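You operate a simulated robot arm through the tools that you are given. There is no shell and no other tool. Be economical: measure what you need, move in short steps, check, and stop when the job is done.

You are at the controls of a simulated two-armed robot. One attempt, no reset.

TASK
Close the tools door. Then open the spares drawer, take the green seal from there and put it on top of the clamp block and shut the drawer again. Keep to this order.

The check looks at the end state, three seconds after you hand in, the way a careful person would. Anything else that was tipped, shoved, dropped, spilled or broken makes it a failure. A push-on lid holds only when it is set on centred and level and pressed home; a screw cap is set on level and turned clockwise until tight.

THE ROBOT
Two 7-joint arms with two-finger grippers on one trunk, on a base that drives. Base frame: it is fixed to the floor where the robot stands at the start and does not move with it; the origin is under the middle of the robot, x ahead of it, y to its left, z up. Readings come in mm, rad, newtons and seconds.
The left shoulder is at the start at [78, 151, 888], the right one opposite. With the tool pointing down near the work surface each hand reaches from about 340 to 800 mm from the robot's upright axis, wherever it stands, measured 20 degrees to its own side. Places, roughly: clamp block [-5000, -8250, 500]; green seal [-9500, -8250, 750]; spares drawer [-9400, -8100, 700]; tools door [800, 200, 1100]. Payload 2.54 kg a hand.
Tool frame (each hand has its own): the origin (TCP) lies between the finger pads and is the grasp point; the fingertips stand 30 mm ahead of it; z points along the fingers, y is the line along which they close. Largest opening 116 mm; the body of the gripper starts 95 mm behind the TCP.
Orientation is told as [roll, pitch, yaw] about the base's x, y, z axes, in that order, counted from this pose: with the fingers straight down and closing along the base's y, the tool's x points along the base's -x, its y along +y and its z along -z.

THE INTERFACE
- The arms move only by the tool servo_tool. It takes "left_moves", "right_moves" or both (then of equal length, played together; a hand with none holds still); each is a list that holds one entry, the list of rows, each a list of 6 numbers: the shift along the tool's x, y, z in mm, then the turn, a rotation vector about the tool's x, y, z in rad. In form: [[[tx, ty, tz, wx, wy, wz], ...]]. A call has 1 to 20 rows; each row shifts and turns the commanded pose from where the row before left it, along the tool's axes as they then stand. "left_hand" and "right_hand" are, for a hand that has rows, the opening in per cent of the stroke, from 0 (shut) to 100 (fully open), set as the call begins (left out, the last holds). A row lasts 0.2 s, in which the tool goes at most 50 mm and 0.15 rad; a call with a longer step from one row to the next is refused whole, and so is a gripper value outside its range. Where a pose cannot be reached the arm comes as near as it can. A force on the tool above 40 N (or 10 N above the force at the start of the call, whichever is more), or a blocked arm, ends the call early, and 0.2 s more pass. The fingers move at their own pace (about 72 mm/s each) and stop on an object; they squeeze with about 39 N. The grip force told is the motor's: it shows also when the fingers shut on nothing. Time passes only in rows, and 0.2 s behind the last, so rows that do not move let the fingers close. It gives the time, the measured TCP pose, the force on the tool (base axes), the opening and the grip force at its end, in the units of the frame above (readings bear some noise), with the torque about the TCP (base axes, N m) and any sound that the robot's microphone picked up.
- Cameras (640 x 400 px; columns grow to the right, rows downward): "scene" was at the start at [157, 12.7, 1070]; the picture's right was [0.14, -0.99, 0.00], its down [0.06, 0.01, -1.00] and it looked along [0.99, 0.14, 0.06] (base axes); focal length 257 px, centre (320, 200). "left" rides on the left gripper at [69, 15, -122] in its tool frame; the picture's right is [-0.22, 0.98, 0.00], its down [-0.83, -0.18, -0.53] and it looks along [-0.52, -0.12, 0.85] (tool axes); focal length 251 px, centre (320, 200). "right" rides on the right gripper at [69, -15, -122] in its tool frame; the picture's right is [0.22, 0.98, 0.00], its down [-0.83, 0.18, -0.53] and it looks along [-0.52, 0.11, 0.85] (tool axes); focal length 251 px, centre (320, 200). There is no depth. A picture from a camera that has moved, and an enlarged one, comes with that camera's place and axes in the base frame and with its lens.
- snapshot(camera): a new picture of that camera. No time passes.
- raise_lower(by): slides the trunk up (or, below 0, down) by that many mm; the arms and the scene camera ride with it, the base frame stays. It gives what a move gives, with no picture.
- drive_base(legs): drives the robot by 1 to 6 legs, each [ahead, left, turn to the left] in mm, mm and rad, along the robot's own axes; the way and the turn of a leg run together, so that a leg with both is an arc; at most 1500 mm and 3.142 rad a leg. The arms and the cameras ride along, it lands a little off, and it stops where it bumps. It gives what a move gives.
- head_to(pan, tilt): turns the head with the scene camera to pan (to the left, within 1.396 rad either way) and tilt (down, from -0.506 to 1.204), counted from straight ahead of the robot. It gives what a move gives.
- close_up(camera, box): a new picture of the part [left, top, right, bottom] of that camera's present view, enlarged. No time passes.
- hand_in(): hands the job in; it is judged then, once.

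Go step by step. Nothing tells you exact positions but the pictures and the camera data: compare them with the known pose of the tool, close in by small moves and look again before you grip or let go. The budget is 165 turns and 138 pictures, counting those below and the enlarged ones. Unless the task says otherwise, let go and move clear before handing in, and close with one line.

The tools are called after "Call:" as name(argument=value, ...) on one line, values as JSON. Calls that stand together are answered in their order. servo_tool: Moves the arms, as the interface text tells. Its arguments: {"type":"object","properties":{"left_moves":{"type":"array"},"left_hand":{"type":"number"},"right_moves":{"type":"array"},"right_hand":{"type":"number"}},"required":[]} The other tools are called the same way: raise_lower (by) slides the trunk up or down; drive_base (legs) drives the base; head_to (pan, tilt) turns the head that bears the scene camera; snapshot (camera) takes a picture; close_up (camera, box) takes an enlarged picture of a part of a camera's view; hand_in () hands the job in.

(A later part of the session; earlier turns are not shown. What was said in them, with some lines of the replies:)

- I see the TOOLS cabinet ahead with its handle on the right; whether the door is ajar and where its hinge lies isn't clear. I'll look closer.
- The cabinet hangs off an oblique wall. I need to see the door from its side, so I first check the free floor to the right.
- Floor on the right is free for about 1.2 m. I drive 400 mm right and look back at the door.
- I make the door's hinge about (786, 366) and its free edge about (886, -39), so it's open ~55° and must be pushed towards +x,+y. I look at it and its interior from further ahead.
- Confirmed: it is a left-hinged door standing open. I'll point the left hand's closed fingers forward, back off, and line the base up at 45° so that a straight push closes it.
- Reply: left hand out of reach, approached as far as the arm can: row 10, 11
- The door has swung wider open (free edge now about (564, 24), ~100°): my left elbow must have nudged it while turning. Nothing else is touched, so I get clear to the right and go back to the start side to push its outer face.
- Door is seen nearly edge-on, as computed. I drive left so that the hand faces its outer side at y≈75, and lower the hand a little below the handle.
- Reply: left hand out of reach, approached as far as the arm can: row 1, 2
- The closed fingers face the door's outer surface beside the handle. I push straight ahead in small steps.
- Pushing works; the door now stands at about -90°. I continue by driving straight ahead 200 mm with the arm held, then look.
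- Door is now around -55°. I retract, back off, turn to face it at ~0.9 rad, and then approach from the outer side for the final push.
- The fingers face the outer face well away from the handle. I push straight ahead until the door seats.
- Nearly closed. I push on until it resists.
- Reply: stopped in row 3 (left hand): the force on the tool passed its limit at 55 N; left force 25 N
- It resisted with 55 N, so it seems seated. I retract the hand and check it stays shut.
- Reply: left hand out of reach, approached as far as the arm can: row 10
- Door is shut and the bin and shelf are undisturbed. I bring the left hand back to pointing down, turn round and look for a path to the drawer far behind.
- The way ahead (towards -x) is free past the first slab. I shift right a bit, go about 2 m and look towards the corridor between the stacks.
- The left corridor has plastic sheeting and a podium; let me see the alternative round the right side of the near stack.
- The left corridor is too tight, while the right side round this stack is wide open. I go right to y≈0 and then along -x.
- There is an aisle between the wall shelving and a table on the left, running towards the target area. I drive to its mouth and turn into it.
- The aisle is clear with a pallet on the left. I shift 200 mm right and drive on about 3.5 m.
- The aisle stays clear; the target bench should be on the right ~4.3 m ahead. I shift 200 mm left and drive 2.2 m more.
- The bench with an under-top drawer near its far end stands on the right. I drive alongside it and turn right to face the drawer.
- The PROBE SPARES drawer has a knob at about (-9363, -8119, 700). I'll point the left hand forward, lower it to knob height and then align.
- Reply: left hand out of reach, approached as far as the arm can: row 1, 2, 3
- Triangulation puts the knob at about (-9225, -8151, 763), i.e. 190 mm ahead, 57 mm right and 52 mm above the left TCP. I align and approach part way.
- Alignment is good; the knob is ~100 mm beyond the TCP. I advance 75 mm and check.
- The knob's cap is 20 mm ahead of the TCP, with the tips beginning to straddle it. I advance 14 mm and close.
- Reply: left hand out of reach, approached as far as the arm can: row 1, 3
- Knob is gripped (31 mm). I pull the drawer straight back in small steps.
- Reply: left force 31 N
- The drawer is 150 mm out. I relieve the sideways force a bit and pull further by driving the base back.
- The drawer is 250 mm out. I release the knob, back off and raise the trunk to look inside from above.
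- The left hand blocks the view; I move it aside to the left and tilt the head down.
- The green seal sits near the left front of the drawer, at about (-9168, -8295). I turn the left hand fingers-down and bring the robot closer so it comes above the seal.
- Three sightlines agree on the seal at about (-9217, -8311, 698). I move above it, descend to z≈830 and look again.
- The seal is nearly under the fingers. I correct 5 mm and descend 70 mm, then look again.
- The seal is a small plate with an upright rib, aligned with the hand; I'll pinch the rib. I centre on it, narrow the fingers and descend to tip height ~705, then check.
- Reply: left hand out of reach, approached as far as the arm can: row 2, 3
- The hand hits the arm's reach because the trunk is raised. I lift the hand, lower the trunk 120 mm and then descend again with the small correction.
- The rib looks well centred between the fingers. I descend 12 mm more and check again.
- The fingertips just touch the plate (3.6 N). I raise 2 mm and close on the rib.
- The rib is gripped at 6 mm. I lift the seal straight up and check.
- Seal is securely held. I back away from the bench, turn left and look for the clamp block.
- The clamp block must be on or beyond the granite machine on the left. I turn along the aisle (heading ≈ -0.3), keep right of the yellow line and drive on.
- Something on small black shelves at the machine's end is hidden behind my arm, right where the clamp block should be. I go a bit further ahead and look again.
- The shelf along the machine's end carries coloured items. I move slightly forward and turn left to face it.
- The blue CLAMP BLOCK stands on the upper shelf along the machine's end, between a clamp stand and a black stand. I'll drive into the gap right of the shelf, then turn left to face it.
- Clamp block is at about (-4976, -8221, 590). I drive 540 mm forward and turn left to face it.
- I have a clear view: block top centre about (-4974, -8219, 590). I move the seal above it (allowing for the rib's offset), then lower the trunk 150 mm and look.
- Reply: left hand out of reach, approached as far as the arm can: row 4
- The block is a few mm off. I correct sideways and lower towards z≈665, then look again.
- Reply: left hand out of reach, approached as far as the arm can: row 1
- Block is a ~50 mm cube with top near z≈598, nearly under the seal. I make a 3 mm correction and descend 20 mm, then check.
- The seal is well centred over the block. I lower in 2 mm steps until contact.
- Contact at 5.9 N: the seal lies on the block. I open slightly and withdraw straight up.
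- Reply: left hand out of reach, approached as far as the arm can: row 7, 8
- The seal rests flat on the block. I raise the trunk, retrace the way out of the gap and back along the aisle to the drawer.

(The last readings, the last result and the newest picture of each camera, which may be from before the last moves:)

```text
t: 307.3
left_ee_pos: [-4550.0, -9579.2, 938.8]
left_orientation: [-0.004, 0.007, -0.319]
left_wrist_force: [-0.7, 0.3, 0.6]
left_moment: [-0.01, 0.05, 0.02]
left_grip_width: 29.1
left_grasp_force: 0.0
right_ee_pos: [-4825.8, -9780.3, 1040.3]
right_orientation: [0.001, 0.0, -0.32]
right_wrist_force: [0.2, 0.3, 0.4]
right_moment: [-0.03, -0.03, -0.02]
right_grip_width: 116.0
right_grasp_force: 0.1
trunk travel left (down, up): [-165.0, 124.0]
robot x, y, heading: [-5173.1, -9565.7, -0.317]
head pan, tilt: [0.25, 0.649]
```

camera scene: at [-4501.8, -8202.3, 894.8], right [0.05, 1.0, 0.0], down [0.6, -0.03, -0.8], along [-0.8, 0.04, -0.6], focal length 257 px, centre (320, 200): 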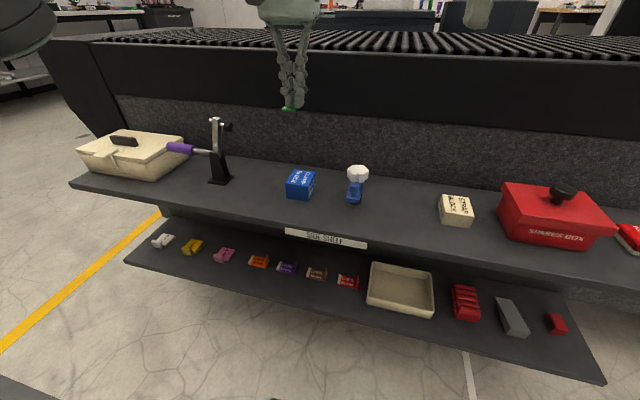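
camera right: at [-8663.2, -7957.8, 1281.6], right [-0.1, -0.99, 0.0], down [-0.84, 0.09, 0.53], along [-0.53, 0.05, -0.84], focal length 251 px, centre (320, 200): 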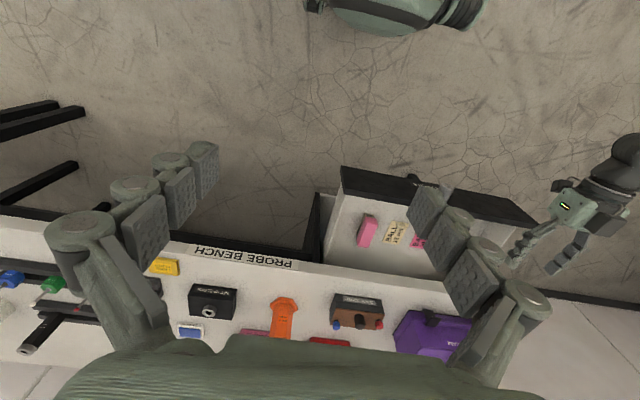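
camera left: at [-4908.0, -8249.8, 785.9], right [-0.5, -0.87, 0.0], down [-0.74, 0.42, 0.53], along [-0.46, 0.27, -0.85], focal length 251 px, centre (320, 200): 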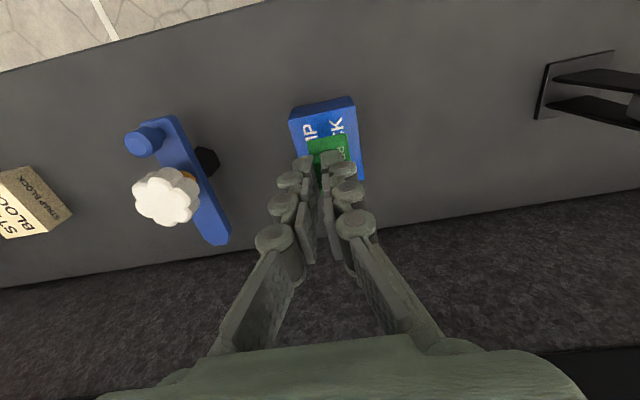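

Call:
drive_base(legs=[[0, 0, 0.02], [-1500, 0, 0], [-1500, 0, 0], [-150, 0, 0], [0, 0, 3.12]])

Call:
head_to(pan=0.0, tilt=0.4)

Call:
snapshot(camera="scene")

```text
t: 330.6
left_ee_pos: [-8802.8, -8611.7, 937.6]
left_orientation: [-0.003, 0.007, 2.809]
left_wrist_force: [0.1, -0.6, -0.8]
left_moment: [-0.01, 0.0, 0.0]
left_grip_width: 28.9
left_grasp_force: 0.2
right_ee_pos: [-8523.5, -8412.7, 1040.0]
right_orientation: [0.002, -0.002, 2.806]
right_wrist_force: [-0.3, -0.8, 0.1]
right_moment: [-0.01, -0.01, 0.02]
right_grip_width: 116.0
right_grasp_force: 0.1
trunk travel left (down, up): [-165.0, 124.0]
robot x, y, heading: [-8179.9, -8630.4, 2.817]
head pan, tilt: [0.25, 0.649]
```

```text
t: 331.3
left_ee_pos: [-8801.8, -8611.0, 937.5]
left_orientation: [-0.002, 0.005, 2.808]
left_wrist_force: [0.2, -0.4, -0.5]
left_moment: [0.02, -0.02, 0.02]
left_grip_width: 29.2
left_grasp_force: 0.1
right_ee_pos: [-8523.6, -8413.6, 1039.8]
right_orientation: [0.002, -0.003, 2.806]
right_wrist_force: [0.0, 0.4, 0.4]
right_moment: [-0.03, 0.01, -0.02]
right_grip_width: 116.1
right_grasp_force: 0.1
trunk travel left (down, up): [-165.0, 124.0]
robot x, y, heading: [-8179.6, -8633.0, 2.811]
head pan, tilt: [0.0, 0.4]
```

```text
55 pictures are left
camera scene: at [-8330.6, -8579.6, 1067.1], right [0.33, 0.95, 0.0], down [0.37, -0.13, -0.92], along [-0.87, 0.3, -0.39], focal length 257 px, centre (320, 200)
```

scene: 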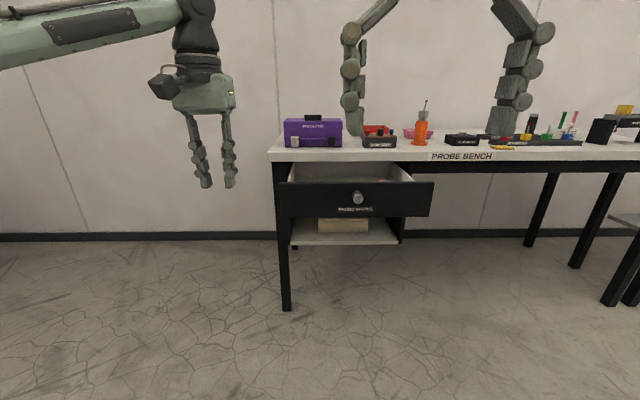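

The drawer is still open as left. I close the left fingers, point them forward and set them to knob height, keeping clear of the drawer.

Call:
raise_lower(by=-40)

Call:
servo_tool(left_moves=[[[0, 0, 0, 0, -0.1428, 0], [0, 0, 0, 0, -0.1428, 0], [0, 0, 0, 0, -0.1428, 0], [0, 0, 0, 0, -0.1428, 0], [0, 0, 0, 0, -0.1428, 0], [0, 0, 0, 0, -0.1428, 0], [0, 0, 0, 0, -0.1428, 0], [0, 0, 0, 0, -0.1428, 0], [0, 0, 0, 0, -0.1428, 0], [0, 0, 0, 0, -0.1428, 0], [0, 0, 0, 0, -0.1428, 0], [27, 0, 0, 0, 0, 0], [27, 0, 0, 0, 0, 0], [27, 0, 0, 0, 0, 0], [27, 0, 0, 0, 0, 0], [27, 0, 0, 0, 0, 0]]], left_hand=0)

```text
t: 332.1
left_ee_pos: [-8800.7, -8610.2, 898.7]
left_orientation: [-0.004, 0.006, 2.807]
left_wrist_force: [-0.2, -0.9, 0.6]
left_moment: [0.02, -0.02, 0.0]
left_grip_width: 29.2
left_grasp_force: 0.1
right_ee_pos: [-8524.0, -8412.5, 999.8]
right_orientation: [0.002, -0.002, 2.807]
right_wrist_force: [-0.4, 0.3, 0.2]
right_moment: [0.05, 0.03, 0.02]
right_grip_width: 115.8
right_grasp_force: 0.1
trunk travel left (down, up): [-125.0, 164.0]
robot x, y, heading: [-8178.7, -8634.3, 2.81]
head pan, tilt: [0.0, 0.4]
```

```text
t: 335.6
left_ee_pos: [-8801.1, -8611.3, 762.4]
left_orientation: [-0.549, -1.563, -2.926]
left_wrist_force: [0.3, 0.5, 1.3]
left_moment: [0.0, 0.01, -0.01]
left_grip_width: 0.0
left_grasp_force: 28.8
right_ee_pos: [-8524.8, -8413.8, 1001.4]
right_orientation: [0.001, -0.002, 2.807]
right_wrist_force: [-0.2, 0.0, 0.7]
right_moment: [0.01, -0.01, 0.0]
right_grip_width: 116.1
right_grasp_force: 0.0
trunk travel left (down, up): [-125.0, 164.0]
robot x, y, heading: [-8178.4, -8628.0, 2.81]
head pan, tilt: [0.0, 0.4]
```

Call:
drive_base(legs=[[0, 0, 0.015], [0, -312, 0], [195, 0, 0]])

Call:
snapshot(camera="left")

Call:
close_up(camera="scene", box=[120, 100, 440, 300])

```text
t: 340.6
left_ee_pos: [-8889.7, -8260.6, 762.9]
left_orientation: [-0.446, -1.565, -3.018]
left_wrist_force: [-0.6, -0.6, -0.3]
left_moment: [0.01, -0.01, -0.01]
left_grip_width: 0.1
left_grasp_force: 28.5
right_ee_pos: [-8615.8, -8060.8, 1000.5]
right_orientation: [0.001, -0.002, 2.821]
right_wrist_force: [-0.5, 0.7, -0.1]
right_moment: [-0.04, 0.0, -0.01]
right_grip_width: 116.2
right_grasp_force: 0.0
trunk travel left (down, up): [-125.0, 164.0]
robot x, y, heading: [-8270.8, -8273.4, 2.819]
head pan, tilt: [0.0, 0.4]
```

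```text
54 pictures are left
camera left: at [-8778.1, -8313.2, 695.6], right [-0.31, -0.93, 0.21], down [0.56, 0.0, 0.83], along [-0.77, 0.38, 0.52], focal length 251 px, centre (320, 200)
```

left: 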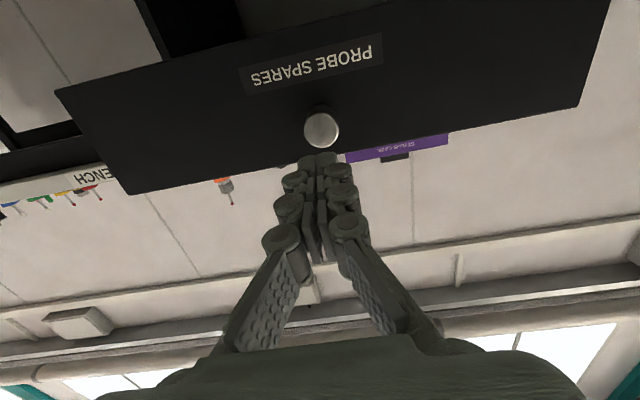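

```text
2.00 times, centred on (280, 200) of scene
camera zoom: at [-8419.9, -8224.6, 1027.2], right [0.31, 0.95, 0.0], down [0.37, -0.12, -0.92], along [-0.87, 0.29, -0.39], focal length 514 px, centre (400, 200)
```

zoom: 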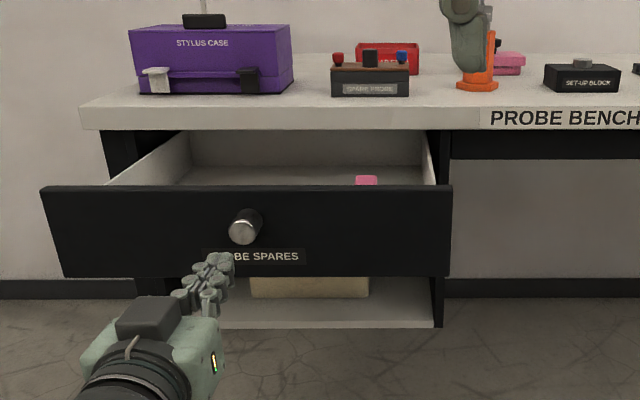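

The closed fingertips point at the knob. I push by driving 180 mm, then finish with the arm.

Call:
drive_base(legs=[[100, 0, 0], [80, 0, 0]])

Call:
snapshot(camera="left")

```text
t: 342.4
left_ee_pos: [-9060.3, -8205.3, 762.7]
left_orientation: [-0.407, -1.566, -3.058]
left_wrist_force: [0.7, 0.5, -0.5]
left_moment: [0.01, 0.03, -0.01]
left_grip_width: 0.0
left_grasp_force: 28.3
right_ee_pos: [-8787.2, -8004.2, 1000.4]
right_orientation: [0.003, 0.0, 2.818]
right_wrist_force: [-0.8, 0.3, 1.2]
right_moment: [0.02, 0.01, 0.0]
right_grip_width: 116.3
right_grasp_force: 0.1
trunk travel left (down, up): [-125.0, 164.0]
robot x, y, heading: [-8439.8, -8221.2, 2.826]
head pan, tilt: [0.0, 0.4]
```

```text
52 pictures are left
camera left: at [-8948.7, -8256.7, 695.5], right [-0.31, -0.93, 0.21], down [0.56, 0.0, 0.83], along [-0.77, 0.38, 0.52], focal length 251 px, centre (320, 200)
```

left: 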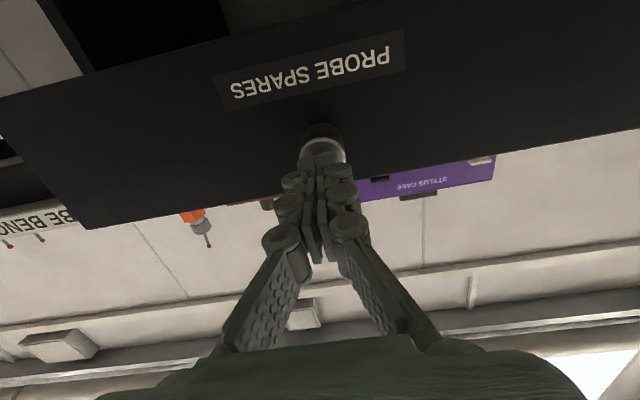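

Contact is on the knob and the drawer moves. I continue with the arm.

Call:
servo_tool(left_moves=[[[0, 0, 12, 0, 0, 0], [0, 0, 12, 0, 0, 0], [0, 0, 12, 0, 0, 0], [0, 0, 12, 0, 0, 0], [0, 0, 12, 0, 0, 0], [0, 0, 12, 0, 0, 0], [0, 0, 12, 0, 0, 0], [0, 0, 12, 0, 0, 0], [0, 0, 8, 0, 0, 0], [0, 0, 6, 0, 0, 0], [0, 0, 6, 0, 0, 0], [0, 0, 6, 0, 0, 0], [0, 0, 6, 0, 0, 0], [0, 0, 6, 0, 0, 0]]])

Call:
close_up(camera="scene", box=[120, 100, 440, 300])

```text
t: 345.4
left_ee_pos: [-9186.3, -8163.2, 763.6]
left_orientation: [-0.287, -1.56, 3.105]
left_wrist_force: [2.0, 0.7, -0.2]
left_moment: [0.0, 0.01, -0.04]
left_grip_width: 0.0
left_grasp_force: 28.7
right_ee_pos: [-8787.1, -8004.7, 1000.0]
right_orientation: [0.0, -0.001, 2.82]
right_wrist_force: [-0.6, -0.4, -0.4]
right_moment: [-0.03, -0.01, 0.01]
right_grip_width: 116.1
right_grasp_force: 0.1
trunk travel left (down, up): [-125.0, 164.0]
robot x, y, heading: [-8438.6, -8218.9, 2.823]
head pan, tilt: [0.0, 0.4]
```

```text
2.00 times, centred on (280, 200) of scene
camera zoom: at [-8590.3, -8168.1, 1027.2], right [0.31, 0.95, 0.0], down [0.37, -0.12, -0.92], along [-0.87, 0.29, -0.39], focal length 514 px, centre (400, 200)
```

zoom: 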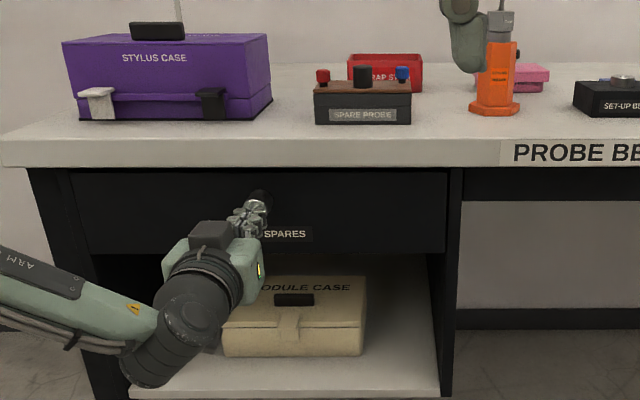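

Nearly shut; I press on in small steps until it resists.

Call:
servo_tool(left_moves=[[[0, 0, 4, 0, 0, 0], [0, 0, 4, 0, 0, 0], [0, 0, 4, 0, 0, 0], [0, 0, 4, 0, 0, 0], [0, 0, 4, 0, 0, 0], [0, 0, 4, 0, 0, 0], [0, 0, 0, 0, 0, 0]]])

Call:
close_up(camera="scene", box=[120, 160, 360, 260])

```text
t: 346.4
left_ee_pos: [-9194.5, -8163.2, 765.2]
left_orientation: [-0.219, -1.555, 3.031]
left_wrist_force: [12.0, -5.6, 3.5]
left_moment: [0.11, 0.27, 0.1]
left_grip_width: 5.9
left_grasp_force: 28.6
left hand out of reach, approached as far as the arm can: row 2, 4
right_ee_pos: [-8783.4, -8005.4, 1001.7]
right_orientation: [0.003, -0.004, 2.82]
right_wrist_force: [-0.1, 0.0, 0.5]
right_moment: [-0.03, 0.02, -0.01]
right_grip_width: 115.8
right_grasp_force: 0.0
trunk travel left (down, up): [-125.0, 164.0]
robot x, y, heading: [-8439.9, -8222.1, 2.827]
head pan, tilt: [0.0, 0.4]
stopped in row 4 (left hand): the force on the tool passed its limit at 45 N (the readings are from after the stop); the commanded pose is now the measured one
```

```text
2.67 times, centred on (240, 210) of scene
camera zoom: at [-8588.5, -8169.0, 1027.7], right [0.31, 0.95, 0.0], down [0.37, -0.12, -0.92], along [-0.88, 0.29, -0.39], focal length 685 px, centre (533, 173)
```

zoom: 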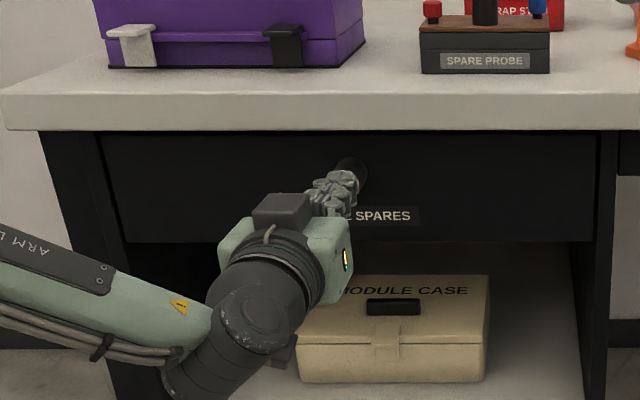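

It seated against the stop with 45 N. I withdraw the hand and compare the drawer front with its first view.

Call:
servo_tool(left_moves=[[[0, 0, -10, 0, 0, 0], [0, 0, -20, 0, 0, 0], [0, 0, -25, 0, 0, 0], [0, 0, -25, 0, 0, 0], [0, 0, -25, 0, 0, 0], [0, 0, 0, 0, 0, 0]]])

Call:
drive_base(legs=[[-250, -150, 0]])

Call:
snapshot(camera="scene")

Call:
close_up(camera="scene", box=[120, 130, 360, 280])

```text
t: 347.8
left_ee_pos: [-9095.7, -8196.9, 765.0]
left_orientation: [-0.171, -1.551, 2.982]
left_wrist_force: [0.2, -0.4, 0.1]
left_moment: [-0.01, -0.03, 0.03]
left_grip_width: 0.0
left_grasp_force: 28.9
right_ee_pos: [-8784.8, -8005.3, 1000.8]
right_orientation: [0.002, -0.003, 2.821]
right_wrist_force: [-0.5, 0.1, 0.6]
right_moment: [-0.01, -0.04, 0.03]
right_grip_width: 116.1
right_grasp_force: 0.1
trunk travel left (down, up): [-125.0, 164.0]
robot x, y, heading: [-8442.2, -8216.9, 2.824]
head pan, tilt: [0.0, 0.4]
```

```text
t: 349.9
left_ee_pos: [-8811.3, -8129.9, 765.7]
left_orientation: [-0.165, -1.553, 2.975]
left_wrist_force: [1.1, -0.1, 0.2]
left_moment: [0.01, -0.01, -0.02]
left_grip_width: 0.0
left_grasp_force: 28.7
right_ee_pos: [-8499.8, -7938.8, 1000.0]
right_orientation: [0.002, -0.003, 2.818]
right_wrist_force: [0.4, 0.4, 0.3]
right_moment: [0.02, 0.0, 0.01]
right_grip_width: 115.9
right_grasp_force: 0.0
trunk travel left (down, up): [-125.0, 164.0]
robot x, y, heading: [-8153.4, -8150.4, 2.824]
head pan, tilt: [0.0, 0.4]
```

```text
49 pictures are left
camera scene: at [-8303.6, -8104.0, 1027.2], right [0.32, 0.95, 0.0], down [0.37, -0.12, -0.92], along [-0.87, 0.29, -0.39], focal length 257 px, centre (320, 200)
```

scene: 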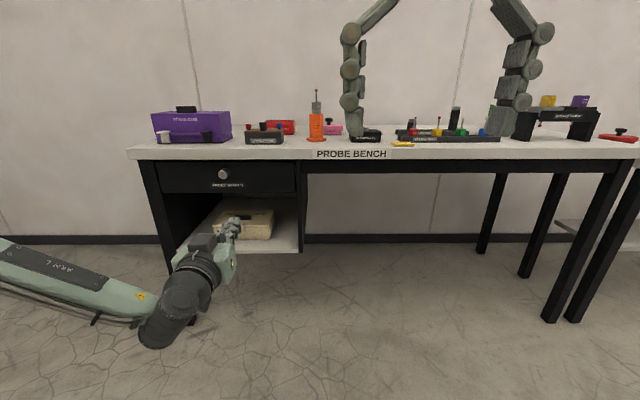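

```text
2.67 times, centred on (240, 205) of scene
camera zoom: at [-8303.6, -8104.0, 1027.2], right [0.32, 0.95, 0.0], down [0.37, -0.12, -0.92], along [-0.87, 0.29, -0.39], focal length 685 px, centre (533, 187)
```

zoom: 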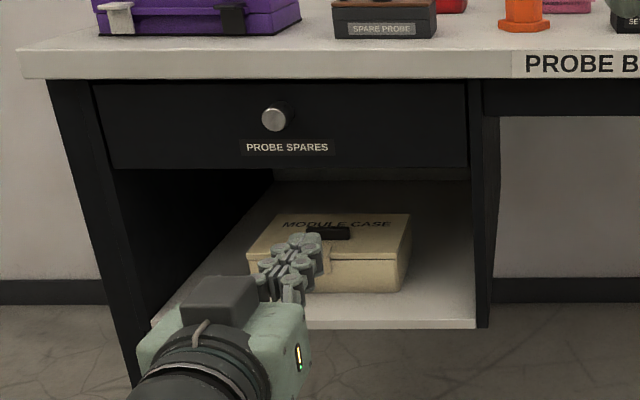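

The drawer looks flush. To be sure, since the arm was at its reach limit, I come closer and press the knob once more.

Call:
drive_base(legs=[[0, 150, 0], [320, 0, 0]])

Call:
snapshot(camera="left")

```text
t: 353.8
left_ee_pos: [-9163.7, -8169.4, 765.2]
left_orientation: [-0.169, -1.553, 2.977]
left_wrist_force: [0.0, 0.0, -0.1]
left_moment: [0.0, -0.03, 0.02]
left_grip_width: 0.0
left_grasp_force: 28.5
right_ee_pos: [-8849.9, -7980.5, 1000.8]
right_orientation: [0.0, -0.001, 2.817]
right_wrist_force: [-0.6, -0.7, 0.8]
right_moment: [0.0, -0.03, 0.01]
right_grip_width: 116.0
right_grasp_force: 0.0
trunk travel left (down, up): [-125.0, 164.0]
robot x, y, heading: [-8506.9, -8196.6, 2.815]
head pan, tilt: [0.0, 0.4]
```

```text
47 pictures are left
camera left: at [-9050.7, -8223.7, 698.6], right [-0.32, -0.92, 0.21], down [0.55, 0.0, 0.84], along [-0.77, 0.39, 0.51], focal length 251 px, centre (320, 200)
```

left: 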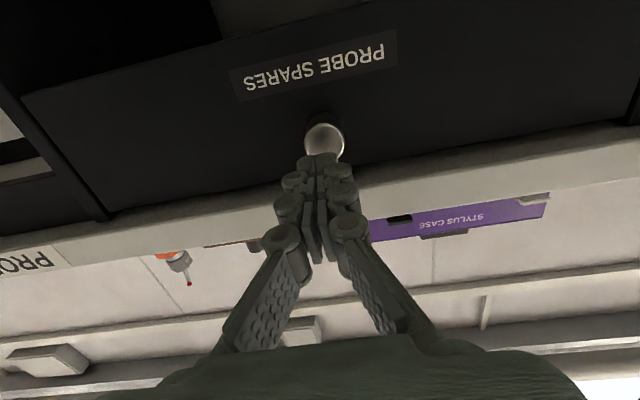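

Call:
servo_tool(left_moves=[[[0, -2, 8, 0, 0, 0], [0, -1, 8, 0, 0, 0], [0, 0, 5, 0, 0, 0], [0, 0, 4, 0, 0, 0], [0, 0, 4, 0, 0, 0], [0, 0, 4, 0, 0, 0], [0, 0, 4, 0, 0, 0], [0, 0, 4, 0, 0, 0]]])

Call:
servo_tool(left_moves=[[[0, 0, -10, 0, 0, 0], [0, 0, -20, 0, 0, 0], [0, 0, -25, 0, 0, 0], [0, 0, 0, 0, 0, 0]]])

Call:
drive_base(legs=[[-250, 0, 0]])

Call:
snapshot(camera="left")

```text
t: 355.5
left_ee_pos: [-9193.2, -8156.7, 764.0]
left_orientation: [-0.148, -1.551, 2.954]
left_wrist_force: [14.7, -6.5, 6.0]
left_moment: [0.1, 0.27, 0.12]
left_grip_width: 0.0
left_grasp_force: 28.5
right_ee_pos: [-8847.5, -7981.2, 1000.7]
right_orientation: [0.002, -0.002, 2.817]
right_wrist_force: [0.5, 0.0, -0.5]
right_moment: [-0.02, -0.01, 0.0]
right_grip_width: 116.0
right_grasp_force: 0.1
trunk travel left (down, up): [-125.0, 164.0]
robot x, y, heading: [-8503.1, -8198.1, 2.825]
head pan, tilt: [0.0, 0.4]
stopped in row 8 (left hand): the force on the tool passed its limit at 46 N (the readings are from after the stop); the commanded pose is now the measured one
```

```text
t: 356.5
left_ee_pos: [-9142.3, -8174.0, 764.0]
left_orientation: [-0.111, -1.548, 2.92]
left_wrist_force: [1.3, -0.3, 0.6]
left_moment: [-0.02, -0.02, 0.0]
left_grip_width: 0.3
left_grasp_force: 29.0
right_ee_pos: [-8848.5, -7981.1, 1000.3]
right_orientation: [0.001, -0.002, 2.817]
right_wrist_force: [0.4, -0.4, 0.4]
right_moment: [0.02, -0.02, 0.0]
right_grip_width: 115.9
right_grasp_force: 0.1
trunk travel left (down, up): [-125.0, 164.0]
robot x, y, heading: [-8503.8, -8194.0, 2.824]
head pan, tilt: [0.0, 0.4]
```

```text
t: 358.3
left_ee_pos: [-8904.9, -8252.4, 763.6]
left_orientation: [-0.118, -1.548, 2.925]
left_wrist_force: [-0.9, -0.5, -0.1]
left_moment: [0.05, 0.01, 0.01]
left_grip_width: 0.0
left_grasp_force: 29.2
right_ee_pos: [-8611.6, -8059.3, 1000.6]
right_orientation: [0.002, 0.0, 2.817]
right_wrist_force: [1.2, 0.5, -0.7]
right_moment: [0.01, 0.01, -0.02]
right_grip_width: 115.8
right_grasp_force: 0.1
trunk travel left (down, up): [-125.0, 164.0]
robot x, y, heading: [-8268.5, -8271.1, 2.822]
head pan, tilt: [0.0, 0.4]
```

```text
46 pictures are left
camera left: at [-8793.4, -8305.9, 697.9], right [-0.33, -0.92, 0.21], down [0.54, 0.0, 0.84], along [-0.77, 0.39, 0.5], focal length 251 px, centre (320, 200)
```

left: 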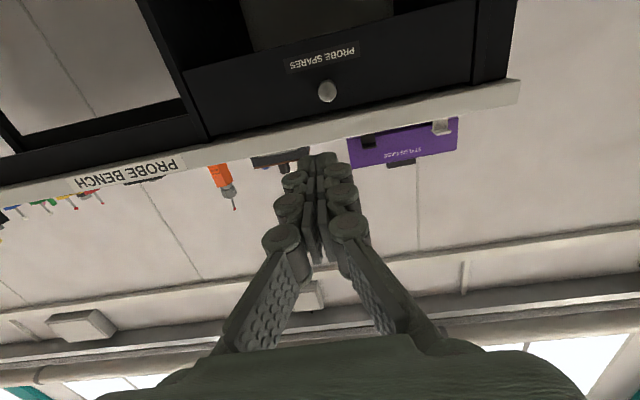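

The drawer stopped at the same place a second time, so it is fully shut. The seal is on the clamp block, the tools door is closed and both hands are clear.

Call:
hand_in()

```text
The job is handed in.
```

The tools door is shut, the green seal is on top of the clamp block, and the spares drawer is shut again, done in that order. While I was turning, my left elbow swung the tools door wider open before I closed it. I saw nothing else disturbed.
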